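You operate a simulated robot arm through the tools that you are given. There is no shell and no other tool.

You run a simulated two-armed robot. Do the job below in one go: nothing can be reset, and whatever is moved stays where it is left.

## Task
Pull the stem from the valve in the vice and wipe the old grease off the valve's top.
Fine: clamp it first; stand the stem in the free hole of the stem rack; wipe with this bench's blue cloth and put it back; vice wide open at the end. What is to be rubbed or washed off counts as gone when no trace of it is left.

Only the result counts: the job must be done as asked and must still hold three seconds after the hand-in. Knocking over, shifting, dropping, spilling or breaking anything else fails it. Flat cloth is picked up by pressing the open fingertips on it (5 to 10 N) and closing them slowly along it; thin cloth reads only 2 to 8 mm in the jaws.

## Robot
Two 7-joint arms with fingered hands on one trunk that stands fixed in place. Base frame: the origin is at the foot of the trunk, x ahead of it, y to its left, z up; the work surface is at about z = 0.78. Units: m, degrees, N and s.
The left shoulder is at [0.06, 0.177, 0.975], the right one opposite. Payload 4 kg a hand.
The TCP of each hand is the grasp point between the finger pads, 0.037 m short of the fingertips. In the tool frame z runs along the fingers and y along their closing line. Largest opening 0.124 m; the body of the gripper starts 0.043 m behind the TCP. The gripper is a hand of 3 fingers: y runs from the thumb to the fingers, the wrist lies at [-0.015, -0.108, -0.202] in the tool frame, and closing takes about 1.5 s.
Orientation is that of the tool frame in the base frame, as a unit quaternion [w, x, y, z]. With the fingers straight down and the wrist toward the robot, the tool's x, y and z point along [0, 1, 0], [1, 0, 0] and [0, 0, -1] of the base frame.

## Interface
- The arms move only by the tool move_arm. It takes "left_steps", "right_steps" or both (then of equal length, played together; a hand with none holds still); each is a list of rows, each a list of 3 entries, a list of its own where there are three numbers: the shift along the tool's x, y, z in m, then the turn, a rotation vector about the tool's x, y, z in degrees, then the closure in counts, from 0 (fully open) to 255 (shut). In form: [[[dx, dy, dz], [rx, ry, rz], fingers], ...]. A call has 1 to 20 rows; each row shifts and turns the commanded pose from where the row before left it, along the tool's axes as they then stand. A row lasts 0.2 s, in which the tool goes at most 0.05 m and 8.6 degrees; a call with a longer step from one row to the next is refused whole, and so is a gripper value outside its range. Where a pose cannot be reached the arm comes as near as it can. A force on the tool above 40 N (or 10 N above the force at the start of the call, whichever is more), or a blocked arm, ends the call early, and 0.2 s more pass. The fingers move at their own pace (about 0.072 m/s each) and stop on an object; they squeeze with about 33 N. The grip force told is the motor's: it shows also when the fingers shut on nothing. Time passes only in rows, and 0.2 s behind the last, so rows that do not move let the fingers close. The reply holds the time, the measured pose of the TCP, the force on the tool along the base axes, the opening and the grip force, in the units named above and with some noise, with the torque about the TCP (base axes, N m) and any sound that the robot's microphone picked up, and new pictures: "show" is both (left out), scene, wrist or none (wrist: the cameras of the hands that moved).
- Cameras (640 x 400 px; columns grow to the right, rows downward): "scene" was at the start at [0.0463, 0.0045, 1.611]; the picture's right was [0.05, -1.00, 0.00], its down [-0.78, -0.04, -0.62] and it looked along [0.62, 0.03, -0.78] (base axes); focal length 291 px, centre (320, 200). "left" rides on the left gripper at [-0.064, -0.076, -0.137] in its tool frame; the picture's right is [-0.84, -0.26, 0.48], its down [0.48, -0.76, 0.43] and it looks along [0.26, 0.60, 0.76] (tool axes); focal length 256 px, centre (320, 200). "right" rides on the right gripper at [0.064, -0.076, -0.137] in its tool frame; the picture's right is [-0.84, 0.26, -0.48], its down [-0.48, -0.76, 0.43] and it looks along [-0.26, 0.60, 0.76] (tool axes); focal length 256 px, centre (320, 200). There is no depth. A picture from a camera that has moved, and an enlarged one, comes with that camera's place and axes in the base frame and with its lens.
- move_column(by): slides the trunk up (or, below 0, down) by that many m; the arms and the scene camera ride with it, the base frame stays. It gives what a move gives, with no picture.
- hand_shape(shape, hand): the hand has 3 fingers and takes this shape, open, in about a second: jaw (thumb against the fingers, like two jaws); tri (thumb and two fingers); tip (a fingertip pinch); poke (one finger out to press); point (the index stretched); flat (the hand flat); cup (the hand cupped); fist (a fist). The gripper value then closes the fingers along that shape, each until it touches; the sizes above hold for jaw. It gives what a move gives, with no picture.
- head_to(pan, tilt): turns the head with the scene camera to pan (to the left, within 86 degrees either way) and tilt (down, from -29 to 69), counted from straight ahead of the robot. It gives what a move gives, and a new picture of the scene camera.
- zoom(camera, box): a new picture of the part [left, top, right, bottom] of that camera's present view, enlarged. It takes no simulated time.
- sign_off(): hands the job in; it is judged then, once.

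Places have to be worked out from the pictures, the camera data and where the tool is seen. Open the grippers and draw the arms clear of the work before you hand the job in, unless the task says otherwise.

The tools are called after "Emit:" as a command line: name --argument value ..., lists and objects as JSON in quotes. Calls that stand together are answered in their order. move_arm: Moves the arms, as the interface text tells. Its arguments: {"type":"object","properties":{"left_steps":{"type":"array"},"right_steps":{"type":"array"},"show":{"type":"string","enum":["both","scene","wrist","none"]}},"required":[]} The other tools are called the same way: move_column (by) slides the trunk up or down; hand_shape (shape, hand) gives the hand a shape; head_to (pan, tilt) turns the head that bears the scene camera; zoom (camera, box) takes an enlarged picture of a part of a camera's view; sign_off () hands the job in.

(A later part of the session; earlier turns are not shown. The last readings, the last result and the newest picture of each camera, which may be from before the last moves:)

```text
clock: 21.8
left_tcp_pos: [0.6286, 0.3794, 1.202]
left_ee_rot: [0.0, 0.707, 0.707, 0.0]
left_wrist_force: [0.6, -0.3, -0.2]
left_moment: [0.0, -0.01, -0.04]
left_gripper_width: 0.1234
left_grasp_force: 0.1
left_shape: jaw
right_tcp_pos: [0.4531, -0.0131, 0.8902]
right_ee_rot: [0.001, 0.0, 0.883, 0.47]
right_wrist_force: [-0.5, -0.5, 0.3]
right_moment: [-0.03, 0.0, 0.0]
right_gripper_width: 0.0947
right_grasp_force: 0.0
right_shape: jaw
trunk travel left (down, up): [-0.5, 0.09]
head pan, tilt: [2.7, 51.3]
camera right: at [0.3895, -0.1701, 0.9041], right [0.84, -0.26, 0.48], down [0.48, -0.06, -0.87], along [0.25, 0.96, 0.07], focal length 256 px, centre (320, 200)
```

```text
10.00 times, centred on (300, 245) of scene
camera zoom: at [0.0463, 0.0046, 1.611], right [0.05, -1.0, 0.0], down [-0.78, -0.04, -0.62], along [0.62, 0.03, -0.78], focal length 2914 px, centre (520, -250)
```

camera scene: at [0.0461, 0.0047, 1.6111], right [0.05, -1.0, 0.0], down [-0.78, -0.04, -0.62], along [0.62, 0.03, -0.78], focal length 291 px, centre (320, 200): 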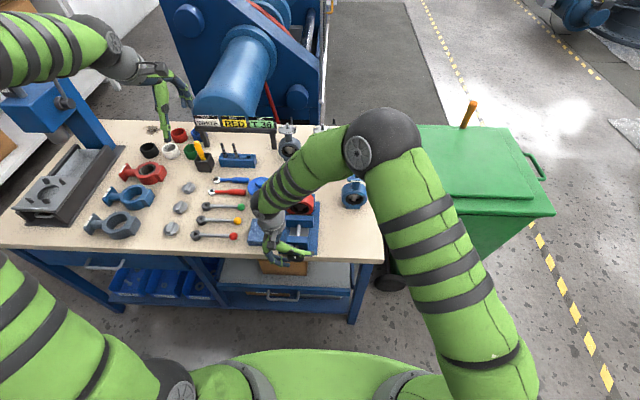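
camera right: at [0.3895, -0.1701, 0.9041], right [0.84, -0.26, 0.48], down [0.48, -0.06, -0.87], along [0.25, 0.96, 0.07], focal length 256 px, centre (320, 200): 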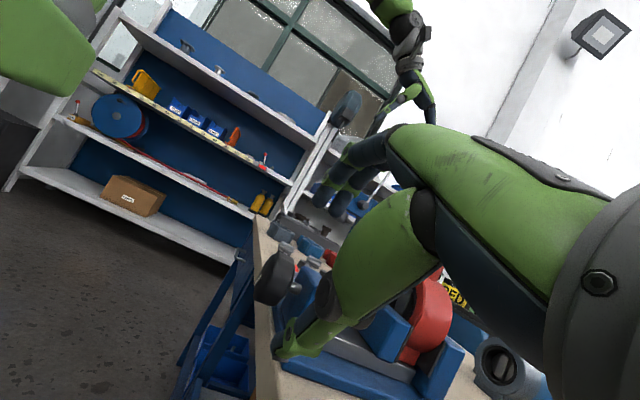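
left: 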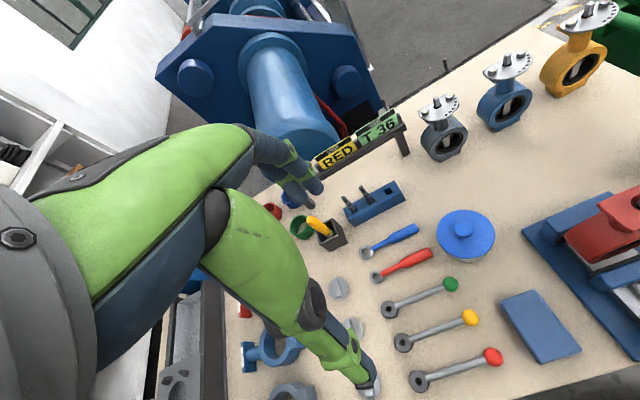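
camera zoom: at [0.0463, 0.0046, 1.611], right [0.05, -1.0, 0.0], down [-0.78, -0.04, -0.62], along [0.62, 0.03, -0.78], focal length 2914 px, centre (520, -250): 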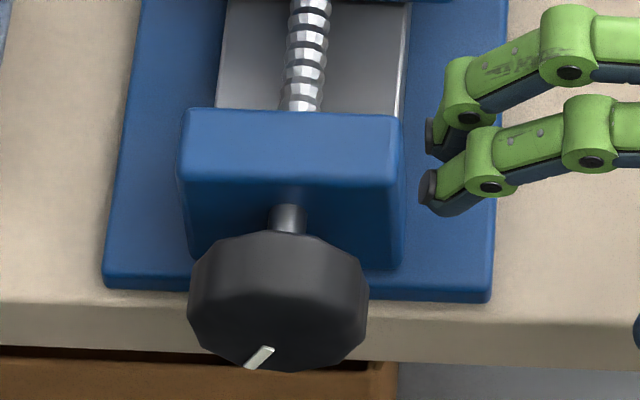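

The knob is axially fixed, and it has turned about 208° clockwise while the jaw advanced about 9 mm. I look at the remaining gap from the side.

Emit:
zoom --camera "right" --box '[240, 230, 500, 400]'

Emit:
zoom --camera "scene" --box '[275, 195, 325, 235]'

```text
2.35 times, centred on (370, 315) of right
camera zoom: at [0.3895, -0.1701, 0.9041], right [0.84, -0.26, 0.48], down [0.48, -0.06, -0.87], along [0.25, 0.96, 0.07], focal length 602 px, centre (202, -71)
```

zoom: 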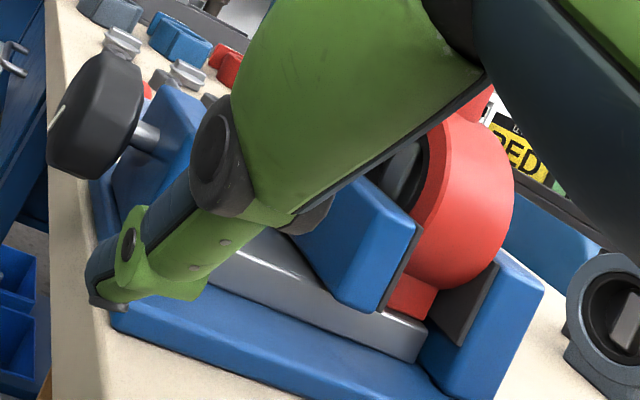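

```text
10.00 times, centred on (300, 215) of scene
camera zoom: at [0.0463, 0.0046, 1.611], right [0.05, -1.0, 0.0], down [-0.78, -0.04, -0.62], along [0.62, 0.03, -0.78], focal length 2914 px, centre (520, 50)
```

zoom: 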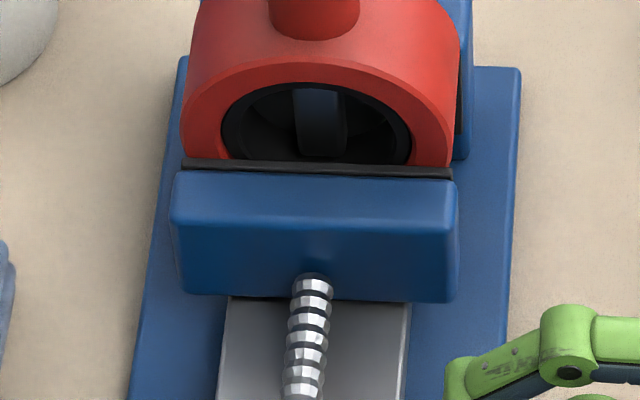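

The gap to the valve is now only a few mm. I shift the hand 4 mm toward the robot so one finger and the thumb both bear on the knob, go back in, swing back and grip.

Emit:
move_arm --right_steps '[[[0.004, 0, 0.04], [0, 0, 0], 60], [[0, 0, 0.04], [0, 0, 0], 60], [[0, 0, 0.03], [0, 0, 0], 60], [[0, 0.0022, -0.0011], [8, 0, 0], 60], [[0, 0.0022, -0.0011], [8, 0, 0], 60], [[0, 0.0022, -0.0011], [8, 0, 0], 60], [[0, 0.0022, -0.0011], [8, 0, 0], 60], [[0, 0.0022, -0.0011], [8, 0, 0], 60], [[0, 0.0022, -0.0011], [8, 0, 0], 60], [[0, 0.0022, -0.0011], [8, 0, 0], 60], [[0, 0.0022, -0.0011], [8, 0, 0], 60], [[0, 0.0022, -0.0011], [8, 0, 0], 60], [[0, 0.0022, -0.0011], [8, 0, 0], 60], [[0, 0.0022, -0.0011], [8, 0, 0], 60], [[0, 0.0022, -0.0011], [8, 0, 0], 60], [[0, 0.0022, -0.0011], [8, 0, 0], 60], [[0, 0.0022, -0.0011], [8, 0, 0], 60], [[0, 0, 0], [0, 0, 0], 160], [[0, 0, 0], [0, 0, 0], 255], [[0, 0, 0], [0, 0, 0], 255]]' --show "wrist"

Emit:
zoom --camera "scene" --box '[275, 225, 325, 265]'

```text
clock: 26.0
left_tcp_pos: [0.627, 0.379, 1.2037]
left_ee_rot: [0.001, 0.707, 0.707, 0.0]
left_wrist_force: [-0.3, -0.3, 0.3]
left_moment: [0.03, 0.0, 0.02]
left_gripper_width: 0.1235
left_grasp_force: 0.0
left_shape: jaw
right_tcp_pos: [0.4466, 0.1003, 0.8446]
right_ee_rot: [0.0, 0.001, 0.882, -0.47]
right_wrist_force: [-4.9, -9.3, 22.8]
right_moment: [-0.18, 0.27, -0.03]
right_gripper_width: 0.0474
right_grasp_force: 33.1
right_shape: jaw
trunk travel left (down, up): [-0.5, 0.09]
head pan, tilt: [2.7, 51.3]
camera right: at [0.3829, 0.1707, 0.9846], right [0.84, 0.54, 0.06], down [0.48, -0.78, 0.39], along [0.26, -0.3, -0.92], focal length 256 px, centre (320, 200)
```

right: 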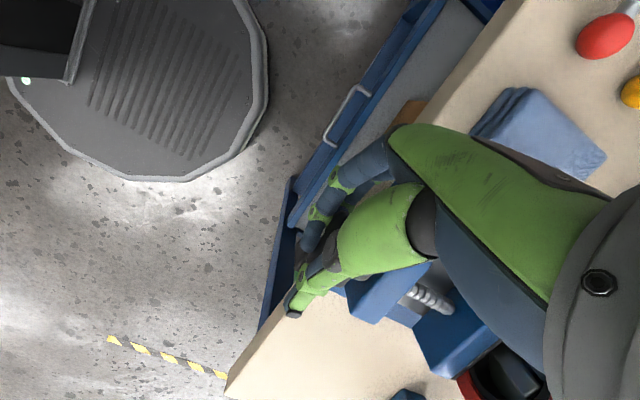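

```text
10.00 times, centred on (300, 245) of scene
camera zoom: at [0.0447, 0.0035, 1.6115], right [0.05, -1.0, 0.0], down [-0.78, -0.04, -0.63], along [0.62, 0.03, -0.78], focal length 2914 px, centre (520, -250)
```

zoom: 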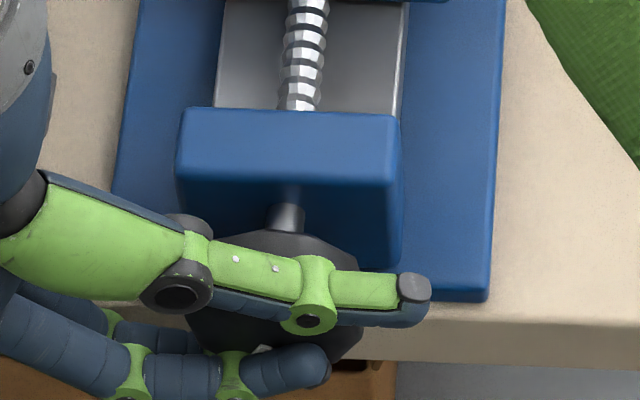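

The front finger passes in front of the knob's face, while the rear finger and thumb hold it. I relieve the side load and turn clockwise again.

Emit:
move_arm --right_steps '[[[0, -0.004, 0], [0, 0, 0], 255], [[0, -0.004, 0.001], [-8, 0, 0], 255], [[0, -0.002, 0.0014], [-8, 0, 0], 255], [[0, -0.002, 0.0012], [-8, 0, 0], 255], [[0, -0.002, 0.0012], [-8, 0, 0], 255], [[0, -0.002, 0.0012], [-8, 0, 0], 255], [[0, -0.002, 0.0012], [-8, 0, 0], 255]]' --show "none"

Emit:
zoom --camera "scene" --box '[265, 195, 335, 265]'

```text
clock: 27.6
left_tcp_pos: [0.6281, 0.3776, 1.2013]
left_ee_rot: [0.0, 0.707, 0.707, 0.001]
left_wrist_force: [1.0, 0.5, 0.3]
left_moment: [0.02, -0.01, 0.01]
left_gripper_width: 0.1234
left_grasp_force: 0.1
left_shape: jaw
right_tcp_pos: [0.4463, 0.0809, 0.8482]
right_ee_rot: [-0.002, 0.001, 0.997, -0.072]
right_wrist_force: [-5.0, -25.4, -3.7]
right_moment: [-1.32, 0.45, 0.16]
right_gripper_width: 0.0391
right_grasp_force: 32.7
right_shape: jaw
trunk travel left (down, up): [-0.5, 0.09]
head pan, tilt: [2.7, 51.3]
```

```text
5.71 times, centred on (300, 230) of scene
camera zoom: at [0.0462, 0.0019, 1.6108], right [0.05, -1.0, 0.0], down [-0.78, -0.03, -0.62], along [0.62, 0.03, -0.78], focal length 1665 px, centre (434, 29)
```

zoom: 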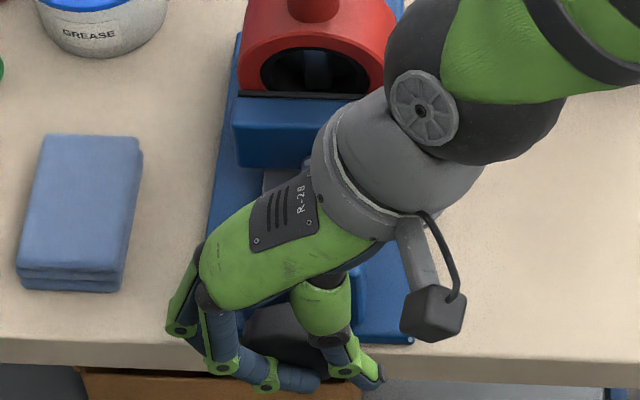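

The torque about the knob axis has risen to about 0.74 N m, against about 0.2 when free, which suggests the jaw is meeting the valve. I turn a little further and compare.

Emit:
move_arm --right_steps '[[[0, -0.003, 0.0012], [-8, 0, 0], 255], [[0, -0.002, 0.0012], [-8, 0, 0], 255], [[0, -0.002, 0.0012], [-8, 0, 0], 255], [[0, -0.002, 0.0012], [-8, 0, 0], 255]]' --show "wrist"

Emit:
zoom --camera "scene" --box '[265, 195, 335, 265]'

```text
clock: 28.6
left_tcp_pos: [0.6289, 0.3786, 1.2016]
left_ee_rot: [0.0, 0.707, 0.707, 0.0]
left_wrist_force: [0.0, 0.0, -0.1]
left_moment: [0.03, 0.02, 0.01]
left_gripper_width: 0.1237
left_grasp_force: 0.0
left_shape: jaw
right_tcp_pos: [0.4473, 0.0733, 0.8392]
right_ee_rot: [-0.004, 0.001, 0.979, 0.205]
right_wrist_force: [-12.9, -16.2, -33.5]
right_moment: [-1.84, 0.48, 0.53]
right_gripper_width: 0.0358
right_grasp_force: 33.4
right_shape: jaw
trunk travel left (down, up): [-0.5, 0.09]
head pan, tilt: [2.7, 51.3]
camera right: at [0.384, -0.0519, 0.9347], right [0.84, 0.04, 0.54], down [0.48, -0.52, -0.71], along [0.25, 0.85, -0.46], focal length 256 px, centre (320, 200)
```

right: 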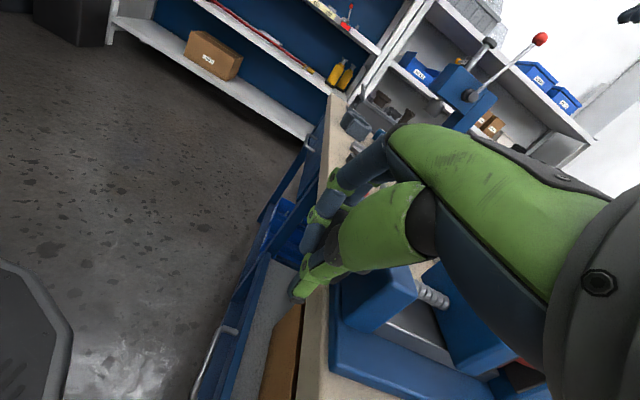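

```text
5.71 times, centred on (300, 230) of scene
camera zoom: at [0.0473, 0.0038, 1.6107], right [0.05, -1.0, 0.0], down [-0.78, -0.04, -0.62], along [0.62, 0.03, -0.78], focal length 1665 px, centre (434, 29)
```

zoom: 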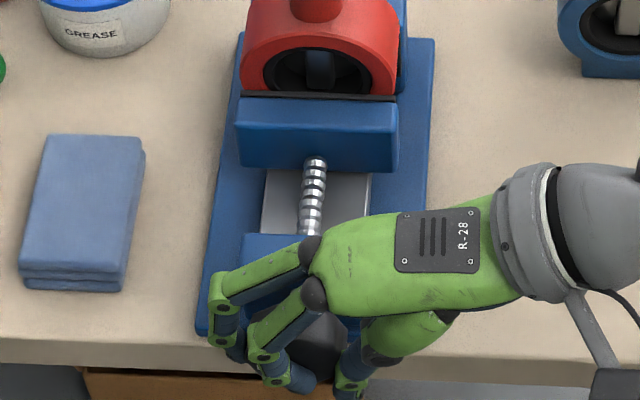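

The axis torque is now about 0.9 N m and the jaw edge seems not to have moved, so it's either clamped or slipping. I release and back off to inspect the mark and the gap.

Emit:
move_arm --right_steps '[[[0, 0, 0], [0, 0, 0], 60], [[0, 0, 0], [0, 0, 0], 60], [[0, 0, -0.03], [0, 0, 0], 60], [[0, 0, -0.04], [0, 0, 0], 60], [[0, 0, -0.04], [0, 0, 0], 60], [[0, -0.03, -0.03], [0, 0, 0], 60], [[0, 0, 0], [0, 0, 0], 60]]' --show "wrist"

Emit:
zoom --camera "scene" --box '[275, 225, 325, 265]'

Emit:
zoom --camera "scene" --box '[275, 195, 325, 235]'

```text
clock: 30.2
left_tcp_pos: [0.6282, 0.3793, 1.2026]
left_ee_rot: [0.0, 0.707, 0.707, 0.0]
left_wrist_force: [0.9, -0.3, -0.4]
left_moment: [0.02, 0.01, -0.03]
left_gripper_width: 0.1236
left_grasp_force: 0.0
left_shape: jaw
right_tcp_pos: [0.4479, -0.0087, 0.9603]
right_ee_rot: [0.0, 0.0, 0.978, 0.208]
right_wrist_force: [0.0, 0.2, 0.3]
right_moment: [-0.04, 0.0, 0.04]
right_gripper_width: 0.0947
right_grasp_force: 0.1
right_shape: jaw
trunk travel left (down, up): [-0.5, 0.09]
head pan, tilt: [2.7, 51.3]
camera right: at [0.3832, -0.1343, 1.0548], right [0.84, 0.04, 0.54], down [0.48, -0.52, -0.71], along [0.25, 0.85, -0.45], focal length 256 px, centre (320, 200)
```

right: 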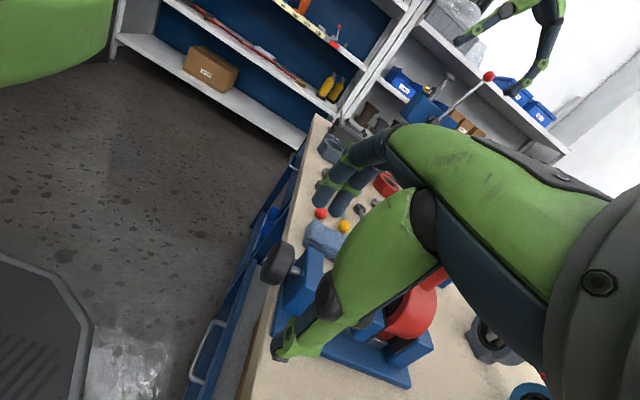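

```text
10.00 times, centred on (300, 245) of scene
camera zoom: at [0.0465, 0.005, 1.611], right [0.05, -1.0, 0.0], down [-0.78, -0.04, -0.62], along [0.62, 0.03, -0.78], focal length 2914 px, centre (520, -250)
```

zoom: 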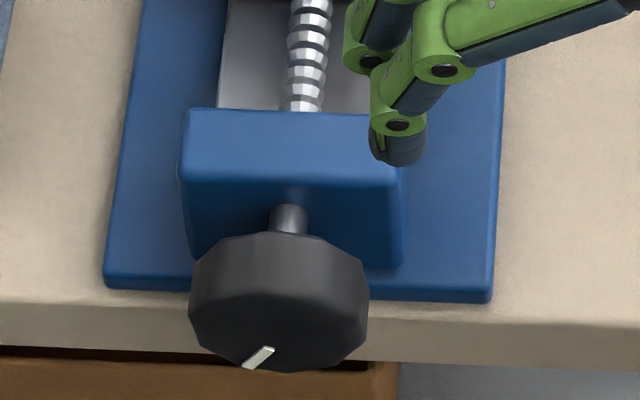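

```text
10.00 times, centred on (300, 215) of scene
camera zoom: at [0.0465, 0.005, 1.611], right [0.05, -1.0, 0.0], down [-0.78, -0.04, -0.62], along [0.62, 0.03, -0.78], focal length 2914 px, centre (520, 50)
```

zoom: 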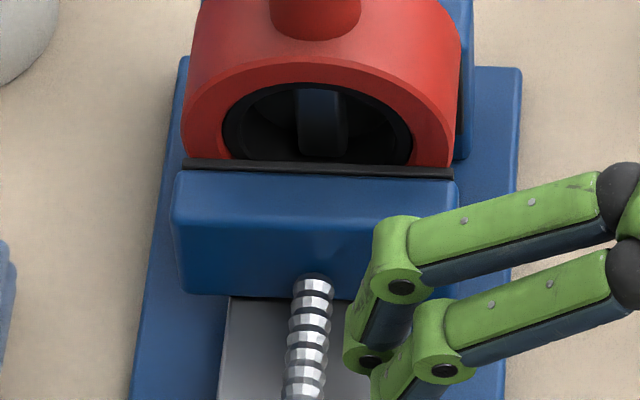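

The mark and jaw are unchanged from before the last stroke, so the knob no longer turns under ~0.9 N m: the valve seems clamped. I check the contact at both jaws from the side.

Emit:
zoom --camera "right" --box '[260, 230, 460, 400]'

Emit:
zoom --camera "scene" --box '[280, 170, 330, 215]'

```text
2.35 times, centred on (360, 315) of right
camera zoom: at [0.3832, -0.1343, 1.0548], right [0.84, 0.04, 0.54], down [0.48, -0.52, -0.71], along [0.25, 0.85, -0.45], focal length 602 px, centre (226, -71)
```

zoom: 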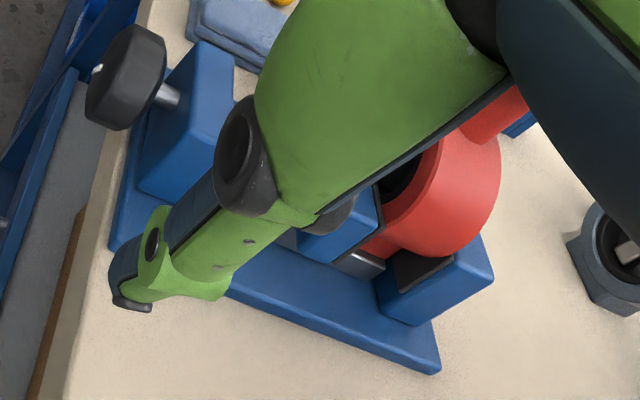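

```text
8.89 times, centred on (305, 192) of scene
camera zoom: at [0.0465, 0.005, 1.611], right [0.05, -1.0, 0.0], down [-0.78, -0.04, -0.62], along [0.62, 0.03, -0.78], focal length 2590 px, centre (453, 267)
```

zoom: 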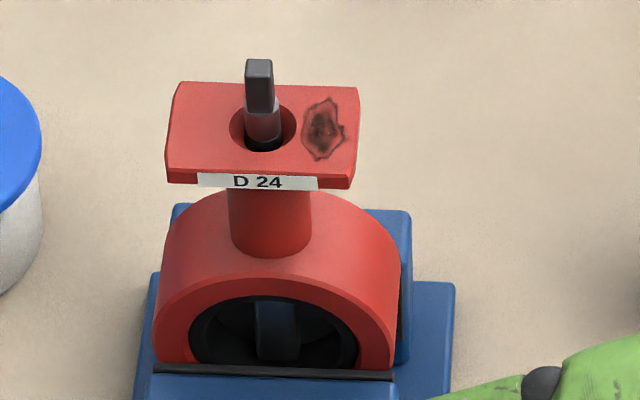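

Both jaws appear to bear on the valve. I move the right hand away to the right as a side-view camera, and try the left hand in the fingertip-pinch shape to see how the fingers sit.

Emit:
move_arm --right_steps '[[[0, 0.0153, -0.0343], [0, 0, 0], 30], [[0, 0.0153, -0.0343], [0, 0, 0], 0], [[0, 0.0153, -0.0343], [0, 0, 0], 0], [[0, 0.0153, -0.0343], [0, 0, 0], 0], [[0, 0, 0], [8, 0, 0], 0], [[0, 0, 0], [8, 0, 0], 0], [[0, 0, 0], [8, 0, 0], 0], [[-0.0287, -0.0352, -0.0083], [0, 0, 0], 0], [[-0.0287, -0.0352, -0.0083], [0, 0, 0], 0], [[-0.0287, -0.0352, -0.0083], [0, 0, 0], 0], [[-0.0287, -0.0352, -0.0083], [0, 0, 0], 0], [[-0.0287, -0.0352, -0.0083], [0, 0, 0], 0], [[-0.0287, -0.0352, -0.0083], [0, 0, 0], 0], [[0, 0, 0], [0, 0, 0], 0]]' --show "both"

Emit:
hand_shape --hand "left" --shape "tip"

Emit:
zoom --camera "left" --box '[0, 0, 640, 400]'

Emit:
zoom --camera "scene" --box '[80, 20, 240, 140]'

```text
clock: 33.2
left_tcp_pos: [0.6289, 0.3787, 1.2028]
left_ee_rot: [0.0, 0.707, 0.707, 0.0]
left_wrist_force: [-0.5, 0.0, -0.4]
left_moment: [0.01, 0.01, -0.02]
left_gripper_width: 0.1237
left_grasp_force: 0.1
left_shape: jaw
right_tcp_pos: [0.6205, -0.2219, 1.1597]
right_ee_rot: [0.0, 0.0, 1.0, 0.001]
right_wrist_force: [0.2, 0.0, -0.4]
right_moment: [0.03, -0.01, -0.02]
right_gripper_width: 0.1238
right_grasp_force: 0.0
right_shape: jaw
trunk travel left (down, up): [-0.5, 0.09]
head pan, tilt: [2.7, 51.3]
camera scene: at [0.046, 0.0047, 1.611], right [0.05, -1.0, 0.0], down [-0.78, -0.04, -0.62], along [0.62, 0.03, -0.78], focal length 291 px, centre (320, 200)
camera right: at [0.5563, -0.2972, 1.297], right [0.84, 0.26, 0.48], down [0.48, -0.76, -0.43], along [0.25, 0.6, -0.76], focal length 256 px, centre (320, 200)
```

scene: 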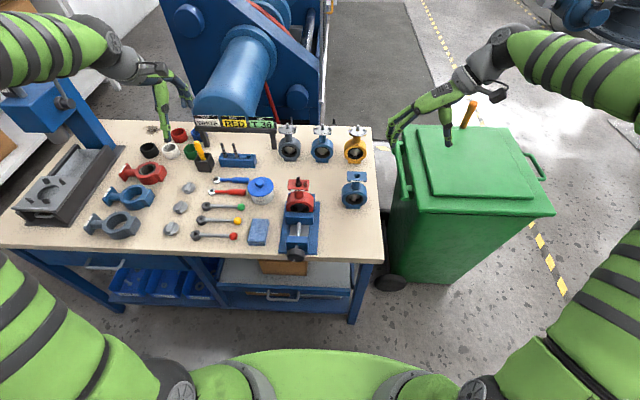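
right: 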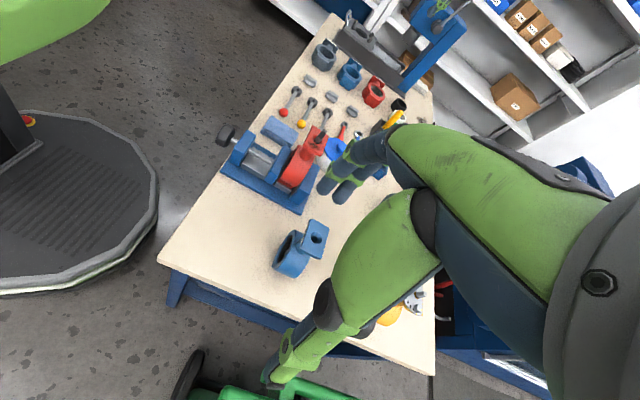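

```text
clock: 34.1
left_tcp_pos: [0.6293, 0.3796, 1.201]
left_ee_rot: [0.0, 0.707, 0.707, 0.0]
left_wrist_force: [-0.9, 0.4, 0.4]
left_moment: [-0.02, 0.03, 0.01]
left_gripper_width: 0.1238
left_grasp_force: 0.1
left_shape: tip
right_tcp_pos: [0.6211, -0.2196, 1.1603]
right_ee_rot: [0.0, 0.0, 1.0, -0.001]
right_wrist_force: [0.7, -0.6, 0.4]
right_moment: [0.02, 0.05, -0.01]
right_gripper_width: 0.1239
right_grasp_force: 0.1
right_shape: jaw
trunk travel left (down, up): [-0.5, 0.09]
head pan, tilt: [2.7, 51.3]
```

```text
1.00 times, centred on (320, 200) of left (not enlarged: the box is as wide or as high as the picture)
camera zoom: at [0.5512, 0.3151, 1.3378], right [-0.26, -0.84, -0.48], down [-0.76, 0.48, -0.43], along [0.6, 0.26, -0.76], focal length 256 px, centre (320, 200)
```

zoom: 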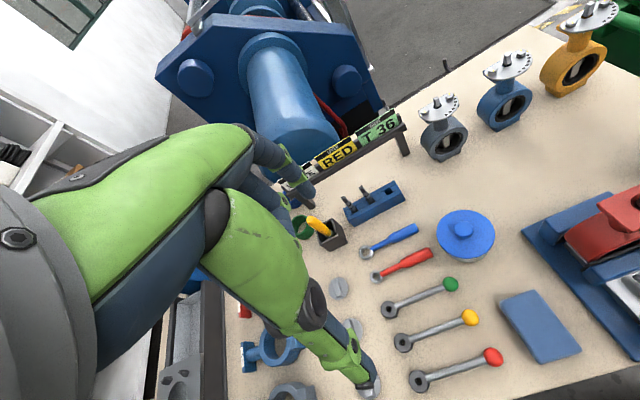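

```text
3.33 times, centred on (160, 80) of scene
camera zoom: at [0.0463, 0.0045, 1.611], right [0.05, -1.0, 0.0], down [-0.78, -0.04, -0.62], along [0.62, 0.03, -0.78], focal length 971 px, centre (853, 600)
```

zoom: 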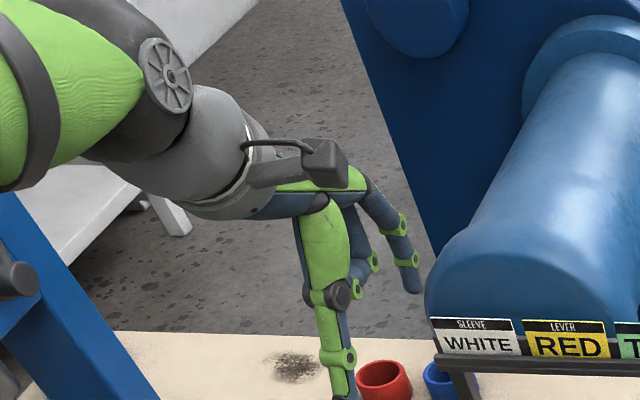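

In "tip" one finger stays extended against the thumb. I close it in free space to see where the pinch point lies relative to the TCP.

Emit:
move_arm --left_steps '[[[0, 0, 0], [0, 0, 0], 120], [[0, 0, 0], [0, 0, 0], 200], [[0, 0, 0], [0, 0, 0], 220], [[0, 0, 0], [0, 0, 0], 220], [[0, 0, 0], [0, 0, 0], 220]]' --show "wrist"

Emit:
zoom --camera "left" --box '[220, 140, 420, 340]'

Emit:
zoom --camera "scene" --box '[110, 40, 220, 140]'

Emit:
zoom --camera "right" --box '[380, 0, 540, 110]'

```text
clock: 35.3
left_tcp_pos: [0.6283, 0.3797, 1.202]
left_ee_rot: [0.0, 0.707, 0.707, 0.001]
left_wrist_force: [0.8, 0.4, -0.4]
left_moment: [0.01, 0.02, -0.02]
left_gripper_width: 0.0187
left_grasp_force: 0.0
left_shape: tip
right_tcp_pos: [0.6203, -0.2196, 1.1604]
right_ee_rot: [0.0, 0.0, 1.0, 0.0]
right_wrist_force: [-0.5, -0.5, 0.3]
right_moment: [-0.03, 0.01, 0.03]
right_gripper_width: 0.1236
right_grasp_force: 0.1
right_shape: jaw
trunk travel left (down, up): [-0.5, 0.09]
head pan, tilt: [2.7, 51.3]
camera left: at [0.5512, 0.3152, 1.3378], right [-0.26, -0.84, -0.48], down [-0.76, 0.48, -0.43], along [0.6, 0.26, -0.76], focal length 256 px, centre (320, 200)
```

left: 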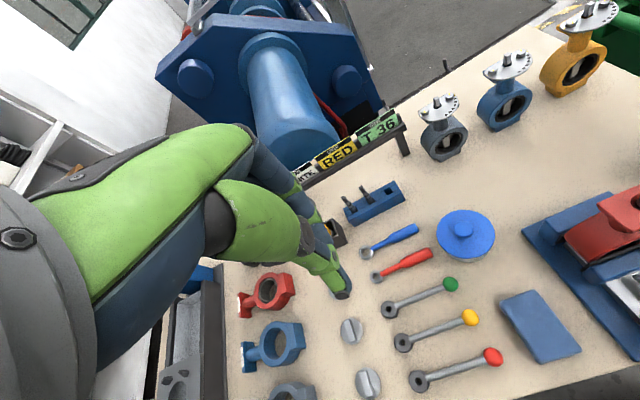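

```text
2.00 times, centred on (320, 240) of left
camera zoom: at [0.5512, 0.3152, 1.3378], right [-0.26, -0.84, -0.48], down [-0.76, 0.48, -0.43], along [0.6, 0.26, -0.76], focal length 512 px, centre (320, 120)
```

zoom: 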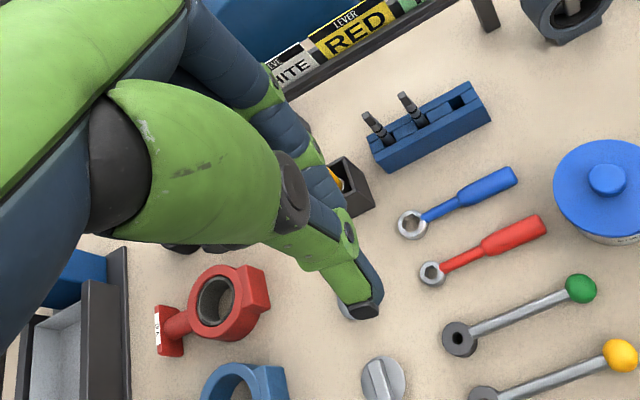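

```text
4.00 times, centred on (165, 90) of scene
camera zoom: at [0.0463, 0.0045, 1.611], right [0.05, -1.0, 0.0], down [-0.78, -0.04, -0.62], along [0.62, 0.03, -0.78], focal length 1166 px, centre (940, 640)
```

zoom: 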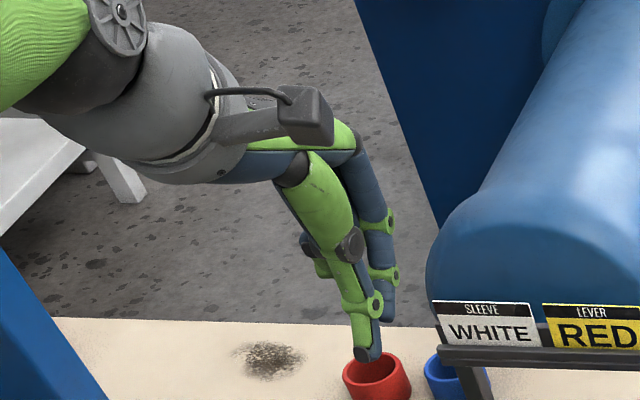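

```text
3.64 times, centred on (460, 55) of right
camera zoom: at [0.5564, -0.297, 1.2967], right [0.84, 0.26, 0.48], down [0.48, -0.76, -0.43], along [0.26, 0.6, -0.76], focal length 931 px, centre (-189, 727)
```

zoom: 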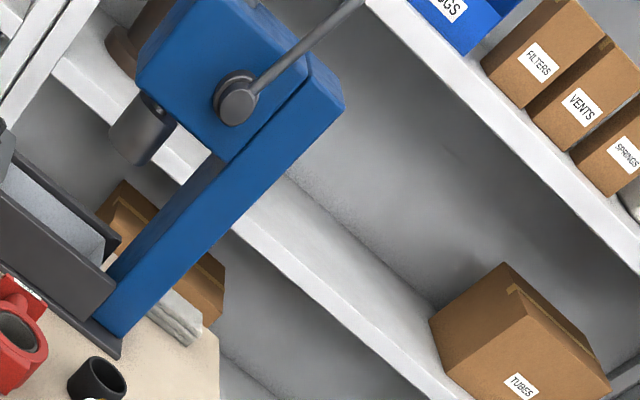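

The tip pinch closes centred on the TCP, with one finger directly facing the thumb, which suits the stem's square head. I bring the left hand above the stem.

Emit:
move_arm --left_steps '[[[-0.0406, -0.0016, 0], [0, 0, 0], 130], [[-0.0406, -0.0016, 0], [0, 0, 0], 130], [[-0.0406, -0.0016, 0], [0, 0, 0], 130], [[-0.0406, -0.0016, 0.01], [0, 0, 0], 130], [[-0.0406, -0.0016, 0.02], [0, 0, 0], 130], [[-0.0406, -0.0016, 0.02], [0, 0, 0], 130], [[-0.0406, -0.0016, 0.02], [0, 0, 0], 130], [[0, 0, 0], [0, 0, 0], 130]]' --show "both"

Emit:
zoom --camera "left" --box '[220, 140, 420, 340]'

Emit:
zoom --camera "right" --box '[250, 100, 370, 220]'

Emit:
zoom --camera "scene" --box '[260, 130, 340, 210]'

```text
clock: 37.1
left_tcp_pos: [0.618, 0.0969, 1.1316]
left_ee_rot: [0.0, 0.707, 0.707, -0.001]
left_wrist_force: [0.0, 0.3, -0.9]
left_moment: [0.0, 0.01, -0.02]
left_gripper_width: 0.0603
left_grasp_force: 0.1
left_shape: tip
right_tcp_pos: [0.6201, -0.2199, 1.1598]
right_ee_rot: [0.0, 0.0, 1.0, 0.001]
right_wrist_force: [-0.3, 0.6, -0.1]
right_moment: [-0.01, 0.01, 0.01]
right_gripper_width: 0.1239
right_grasp_force: 0.0
right_shape: jaw
trunk travel left (down, up): [-0.5, 0.09]
head pan, tilt: [2.7, 51.3]
camera scene: at [0.0461, 0.005, 1.6111], right [0.05, -1.0, 0.0], down [-0.78, -0.04, -0.62], along [0.62, 0.03, -0.78], focal length 291 px, centre (320, 200)
camera left: at [0.5398, 0.0313, 1.267], right [-0.26, -0.84, -0.48], down [-0.76, 0.48, -0.43], along [0.6, 0.26, -0.76], focal length 256 px, centre (320, 200)
```

scene: 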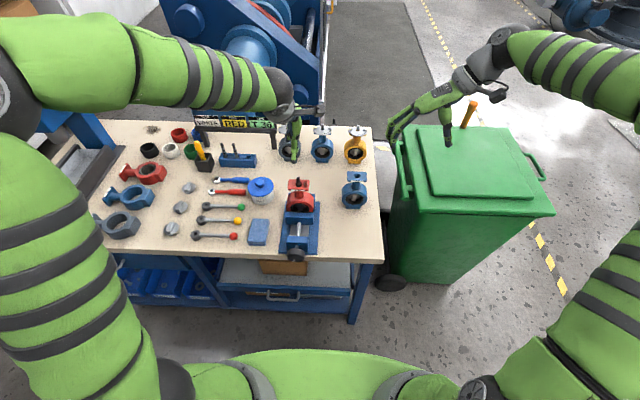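
left: 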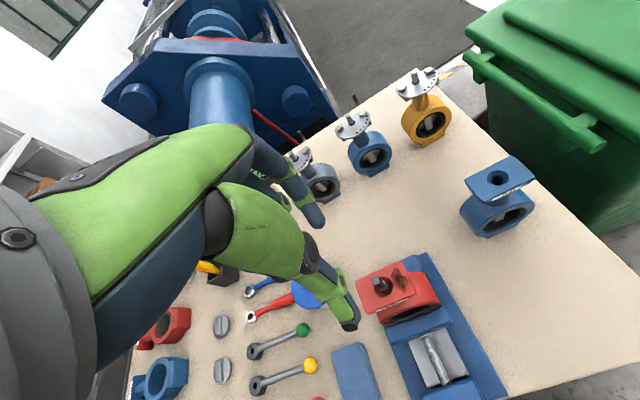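

```text
2.00 times, centred on (320, 240) of left
camera zoom: at [0.5398, 0.0313, 1.267], right [-0.26, -0.84, -0.48], down [-0.76, 0.48, -0.43], along [0.6, 0.26, -0.76], focal length 512 px, centre (320, 120)
```

zoom: 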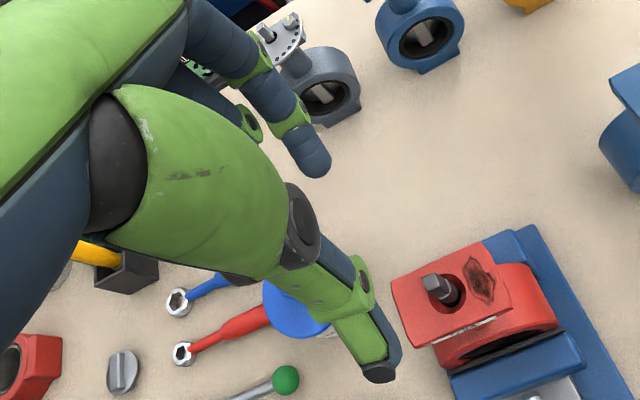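

```text
3.33 times, centred on (310, 160) of right
camera zoom: at [0.5562, -0.2965, 1.297], right [0.84, 0.26, 0.48], down [0.48, -0.76, -0.43], along [0.26, 0.6, -0.76], focal length 853 px, centre (353, 333)
```

zoom: 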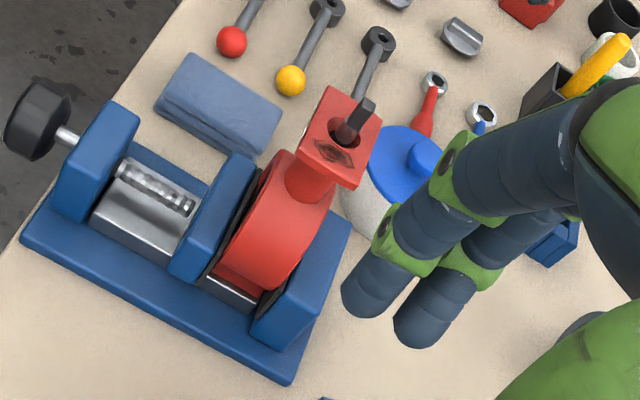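

```text
5.00 times, centred on (300, 170) of scene
camera zoom: at [0.0461, 0.005, 1.6111], right [0.05, -1.0, 0.0], down [-0.78, -0.04, -0.62], along [0.62, 0.03, -0.78], focal length 1457 px, centre (420, 350)
```

zoom: 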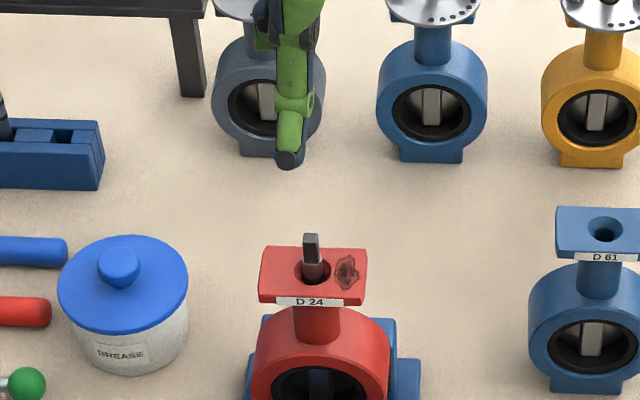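

Triangulating three views puts the stem top near (0.622, 0.093, 0.994) and the plate near z = 0.96. I lower the open pinch around the stem to TCP z of about 1.010.

Emit:
move_arm --left_steps '[[[-0.0034, 0.004, 0.03], [0, 0, 0], 130], [[0, 0, 0.03], [0, 0, 0], 130], [[0, 0, 0.03], [0, 0, 0], 130], [[0, 0, 0.03], [0, 0, 0], 130], [[0, 0, 0.0], [0, 0, 0], 130]]' --show "wrist"

Emit:
zoom --camera "left" --box '[280, 180, 400, 340]'

Emit:
zoom --camera "right" --box '[280, 100, 340, 160]'

Emit:
zoom --camera "scene" --box '[275, 150, 335, 210]'

```text
clock: 38.3
left_tcp_pos: [0.6218, 0.093, 1.011]
left_ee_rot: [0.0, 0.707, 0.707, 0.0]
left_wrist_force: [-0.9, -0.1, 0.0]
left_moment: [0.03, 0.01, -0.02]
left_gripper_width: 0.06
left_grasp_force: 0.0
left_shape: tip
right_tcp_pos: [0.6205, -0.2205, 1.1597]
right_ee_rot: [-0.001, 0.001, 1.0, 0.0]
right_wrist_force: [0.1, -0.3, -0.2]
right_moment: [-0.03, 0.01, 0.03]
right_gripper_width: 0.1237
right_grasp_force: 0.1
right_shape: jaw
trunk travel left (down, up): [-0.5, 0.09]
head pan, tilt: [2.7, 51.3]
camera left: at [0.5441, 0.0293, 1.1474], right [-0.26, -0.84, -0.48], down [-0.76, 0.48, -0.43], along [0.6, 0.25, -0.76], focal length 256 px, centre (320, 200)
```

left: 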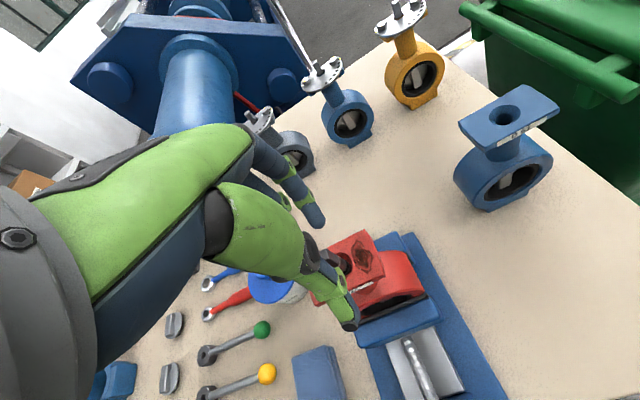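

```text
2.50 times, centred on (340, 260) of left
camera zoom: at [0.5441, 0.0293, 1.1474], right [-0.26, -0.84, -0.48], down [-0.76, 0.48, -0.43], along [0.6, 0.25, -0.76], focal length 640 px, centre (270, 50)
```

zoom: 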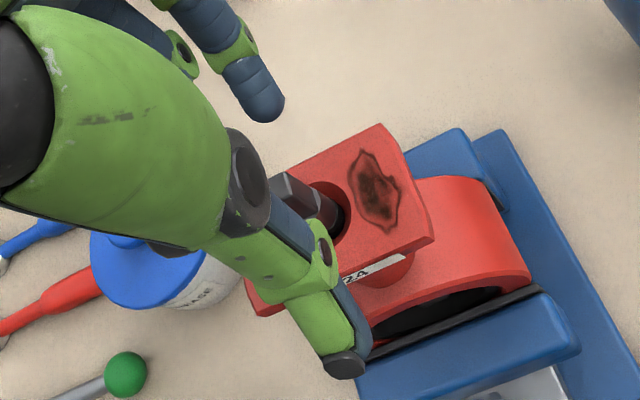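

```text
6.67 times, centred on (310, 130) of right
camera zoom: at [0.5563, -0.2967, 1.2969], right [0.84, 0.26, 0.48], down [0.48, -0.76, -0.43], along [0.26, 0.6, -0.76], focal length 1707 px, centre (387, 667)
```

zoom: 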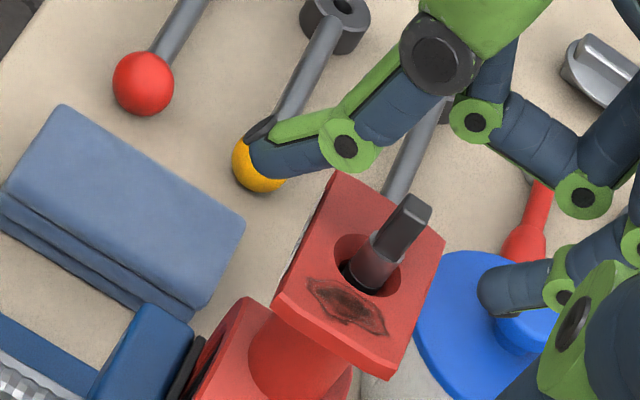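

```text
6.67 times, centred on (305, 180) of scene
camera zoom: at [0.0462, 0.0048, 1.6111], right [0.05, -1.0, 0.0], down [-0.78, -0.04, -0.62], along [0.62, 0.03, -0.78], focal length 1943 px, centre (420, 333)
```

zoom: 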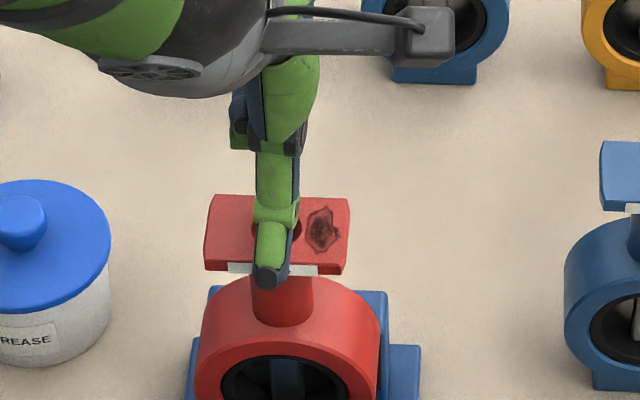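

The pinch straddles the stem, thumb in front and finger behind. I close gradually and watch the side load.

Emit:
move_arm --left_steps '[[[0, 0, 0], [0, 0, 0], 170], [[0, 0, 0], [0, 0, 0], 200], [[0, 0, 0], [0, 0, 0], 220], [[0, 0, 0], [0, 0, 0], 240], [[0, 0, 0], [0, 0, 0], 255], [[0, 0, 0], [0, 0, 0], 255]]' --show "none"

Emit:
zoom --camera "left" --box '[280, 180, 400, 340]'

Emit:
zoom --camera "right" --box '[280, 100, 340, 160]'

Emit:
zoom --camera "scene" --box '[275, 150, 335, 210]'

```text
clock: 39.7
left_tcp_pos: [0.6213, 0.0936, 1.0136]
left_ee_rot: [0.0, 0.707, 0.707, 0.001]
left_wrist_force: [1.0, 0.3, 2.3]
left_moment: [0.0, -0.23, 0.0]
left_gripper_width: 0.007
left_grasp_force: 32.9
left_shape: tip
right_tcp_pos: [0.6204, -0.22, 1.1598]
right_ee_rot: [0.0, -0.001, 1.0, 0.0]
right_wrist_force: [0.7, 0.1, 0.0]
right_moment: [-0.03, -0.01, -0.01]
right_gripper_width: 0.1238
right_grasp_force: 0.0
right_shape: jaw
trunk travel left (down, up): [-0.5, 0.09]
head pan, tilt: [2.7, 51.3]
```

```text
2.50 times, centred on (340, 260) of left
camera zoom: at [0.5442, 0.0288, 1.1478], right [-0.26, -0.84, -0.48], down [-0.76, 0.48, -0.43], along [0.6, 0.25, -0.76], focal length 640 px, centre (270, 50)
```

zoom: 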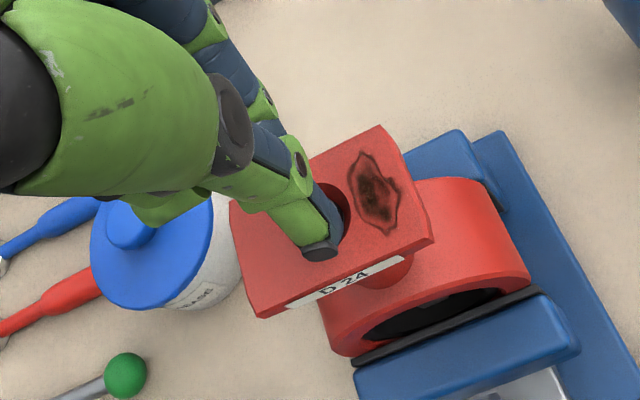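

```text
6.67 times, centred on (310, 130) of right
camera zoom: at [0.5564, -0.2971, 1.2967], right [0.84, 0.26, 0.48], down [0.48, -0.76, -0.43], along [0.26, 0.6, -0.76], focal length 1707 px, centre (387, 667)
```

zoom: 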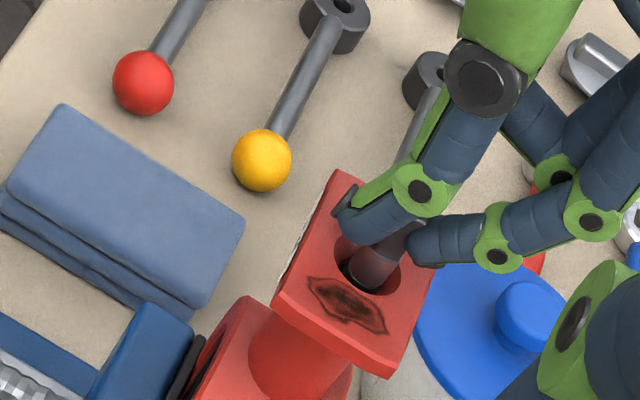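

```text
6.67 times, centred on (305, 180) of scene
camera zoom: at [0.0463, 0.0044, 1.6111], right [0.05, -1.0, 0.0], down [-0.78, -0.04, -0.62], along [0.62, 0.03, -0.78], focal length 1943 px, centre (420, 333)
```

zoom: 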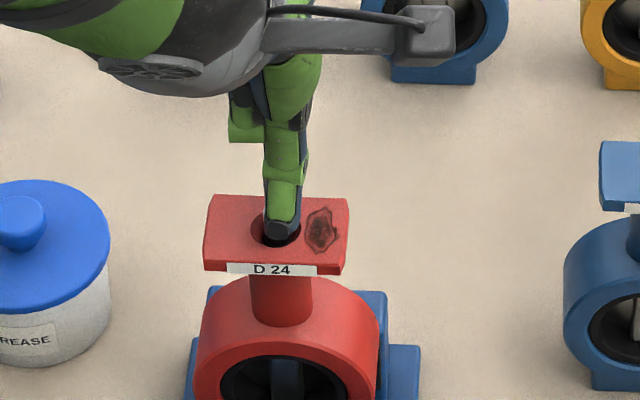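

The pinch holds the stem (33 N, balanced). I pull straight up gently and check that the valve stays put.

Emit:
move_arm --left_steps '[[[0, 0, -0.004], [0, 0, 0], 255], [[0, 0, -0.004], [0, 0, 0], 255], [[0, 0, -0.004], [0, 0, 0], 255], [[0, 0, -0.004], [0, 0, 0], 255]]' --show "none"

Emit:
zoom --camera "right" --box '[250, 90, 350, 190]'

Emit:
zoom --camera "scene" --box '[275, 150, 335, 210]'

```text
clock: 40.7
left_tcp_pos: [0.6218, 0.0921, 1.0279]
left_ee_rot: [0.0, 0.707, 0.707, 0.001]
left_wrist_force: [-1.3, -0.2, -13.2]
left_moment: [0.03, -0.12, -0.03]
left_gripper_width: 0.0056
left_grasp_force: 32.6
left_shape: tip
right_tcp_pos: [0.6219, -0.2194, 1.159]
right_ee_rot: [0.0, 0.0, 1.0, 0.0]
right_wrist_force: [0.5, 0.4, 0.1]
right_moment: [0.0, 0.02, 0.02]
right_gripper_width: 0.1239
right_grasp_force: 0.0
right_shape: jaw
trunk travel left (down, up): [-0.5, 0.09]
head pan, tilt: [2.7, 51.3]
```

```text
4.00 times, centred on (300, 140) of right
camera zoom: at [0.5569, -0.2969, 1.2965], right [0.84, 0.26, 0.48], down [0.48, -0.76, -0.43], along [0.25, 0.6, -0.76], focal length 1024 px, centre (400, 440)
```

zoom: 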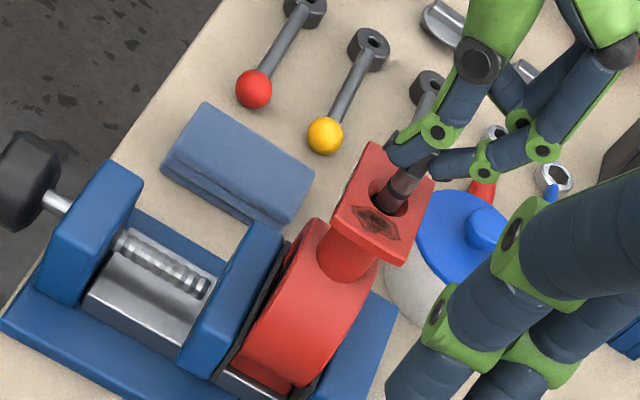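

```text
6.67 times, centred on (305, 180) of scene
camera zoom: at [0.047, 0.0047, 1.6111], right [0.05, -1.0, 0.0], down [-0.78, -0.04, -0.62], along [0.62, 0.03, -0.78], focal length 1943 px, centre (420, 333)
```

zoom: 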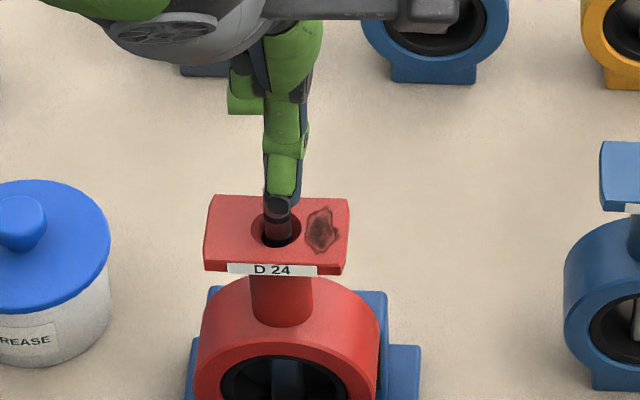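

The stem comes out (O-ring visible) with a 13 N pull and the valve does not move. I keep pulling upward.

Emit:
move_arm --left_steps '[[[0, 0, -0.006], [0, 0, 0], 255], [[0, 0, -0.006], [0, 0, 0], 255], [[0, 0, -0.006], [0, 0, 0], 255], [[0, 0, -0.006], [0, 0, 0], 255], [[0, 0, -0.006], [0, 0, 0], 255]]' --show "none"

Emit:
zoom --camera "right" --box '[280, 90, 350, 160]'

Emit:
zoom --camera "scene" --box '[275, 150, 335, 210]'

```text
clock: 41.9
left_tcp_pos: [0.622, 0.091, 1.0583]
left_ee_rot: [0.0, 0.707, 0.707, 0.001]
left_wrist_force: [1.2, 1.6, -13.8]
left_moment: [0.06, -0.13, -0.06]
left_gripper_width: 0.0055
left_grasp_force: 33.0
left_shape: tip
right_tcp_pos: [0.6216, -0.2201, 1.159]
right_ee_rot: [0.0, 0.0, 1.0, 0.0]
right_wrist_force: [0.9, 0.3, 1.2]
right_moment: [0.01, 0.0, -0.03]
right_gripper_width: 0.124
right_grasp_force: 0.0
right_shape: jaw
trunk travel left (down, up): [-0.5, 0.09]
head pan, tilt: [2.7, 51.3]
```

```text
5.71 times, centred on (315, 125) of right
camera zoom: at [0.5572, -0.2969, 1.2965], right [0.84, 0.26, 0.48], down [0.48, -0.76, -0.43], along [0.25, 0.6, -0.76], focal length 1463 px, centre (349, 629)
```

zoom: 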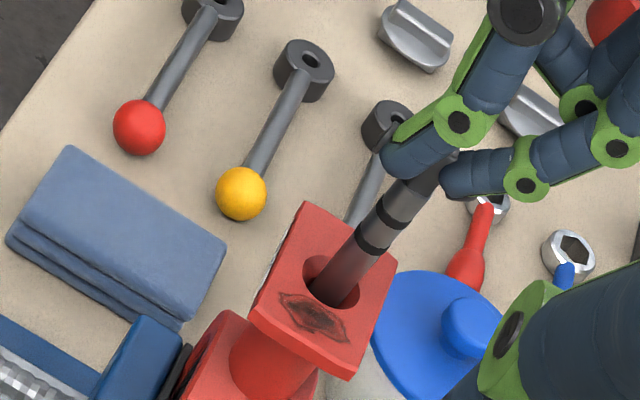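

```text
6.67 times, centred on (305, 180) of scene
camera zoom: at [0.0473, 0.0047, 1.6111], right [0.05, -1.0, 0.0], down [-0.78, -0.04, -0.62], along [0.62, 0.03, -0.78], focal length 1943 px, centre (420, 333)
```

zoom: 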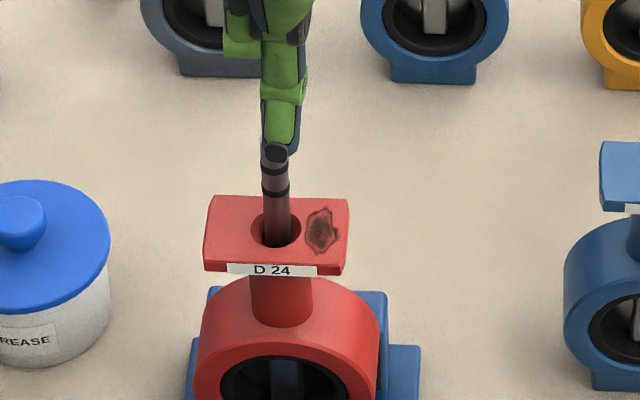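

It slides out steadily. I continue up.

Emit:
move_arm --left_steps '[[[0, 0, -0.006], [0, 0, 0], 255], [[0, 0, -0.006], [0, 0, 0], 255], [[0, 0, -0.006], [0, 0, 0], 255], [[0, 0, -0.006], [0, 0, 0], 255], [[0, 0, -0.006], [0, 0, 0], 255], [[0, 0, -0.006], [0, 0, 0], 255]]' --show "none"

Emit:
zoom --camera "right" --box '[280, 90, 350, 160]'

Emit:
zoom --camera "scene" --box '[275, 150, 335, 210]'

```text
clock: 43.3
left_tcp_pos: [0.6225, 0.0922, 1.0947]
left_ee_rot: [0.002, 0.708, 0.706, -0.001]
left_wrist_force: [-0.5, -0.2, -1.5]
left_moment: [0.0, -0.02, 0.0]
left_gripper_width: 0.004
left_grasp_force: 33.1
left_shape: tip
right_tcp_pos: [0.6197, -0.2201, 1.1596]
right_ee_rot: [0.0, 0.0, 1.0, 0.0]
right_wrist_force: [0.2, 0.0, -0.2]
right_moment: [0.01, 0.01, 0.0]
right_gripper_width: 0.1239
right_grasp_force: 0.1
right_shape: jaw
trunk travel left (down, up): [-0.5, 0.09]
head pan, tilt: [2.7, 51.3]
```

```text
5.71 times, centred on (315, 125) of right
camera zoom: at [0.5564, -0.2971, 1.2968], right [0.84, 0.26, 0.48], down [0.48, -0.76, -0.43], along [0.26, 0.6, -0.76], focal length 1463 px, centre (349, 629)
```

zoom: 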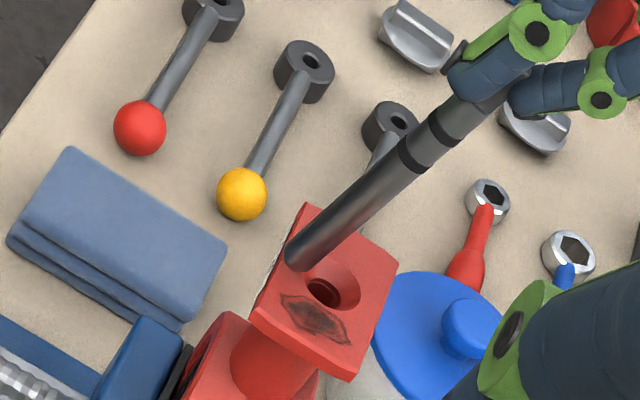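

```text
6.67 times, centred on (305, 180) of scene
camera zoom: at [0.0464, 0.0045, 1.6112], right [0.05, -1.0, 0.0], down [-0.78, -0.04, -0.62], along [0.62, 0.03, -0.78], focal length 1943 px, centre (420, 333)
```

zoom: 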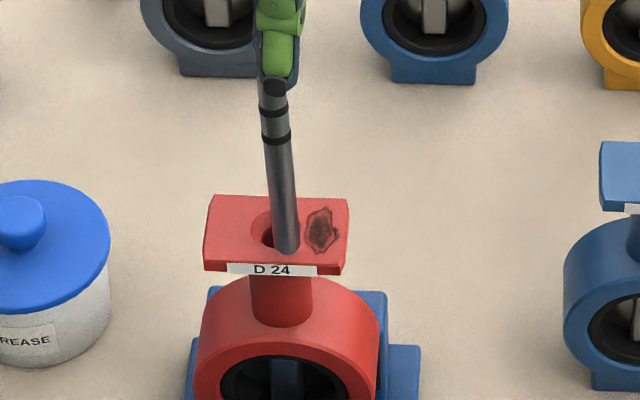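

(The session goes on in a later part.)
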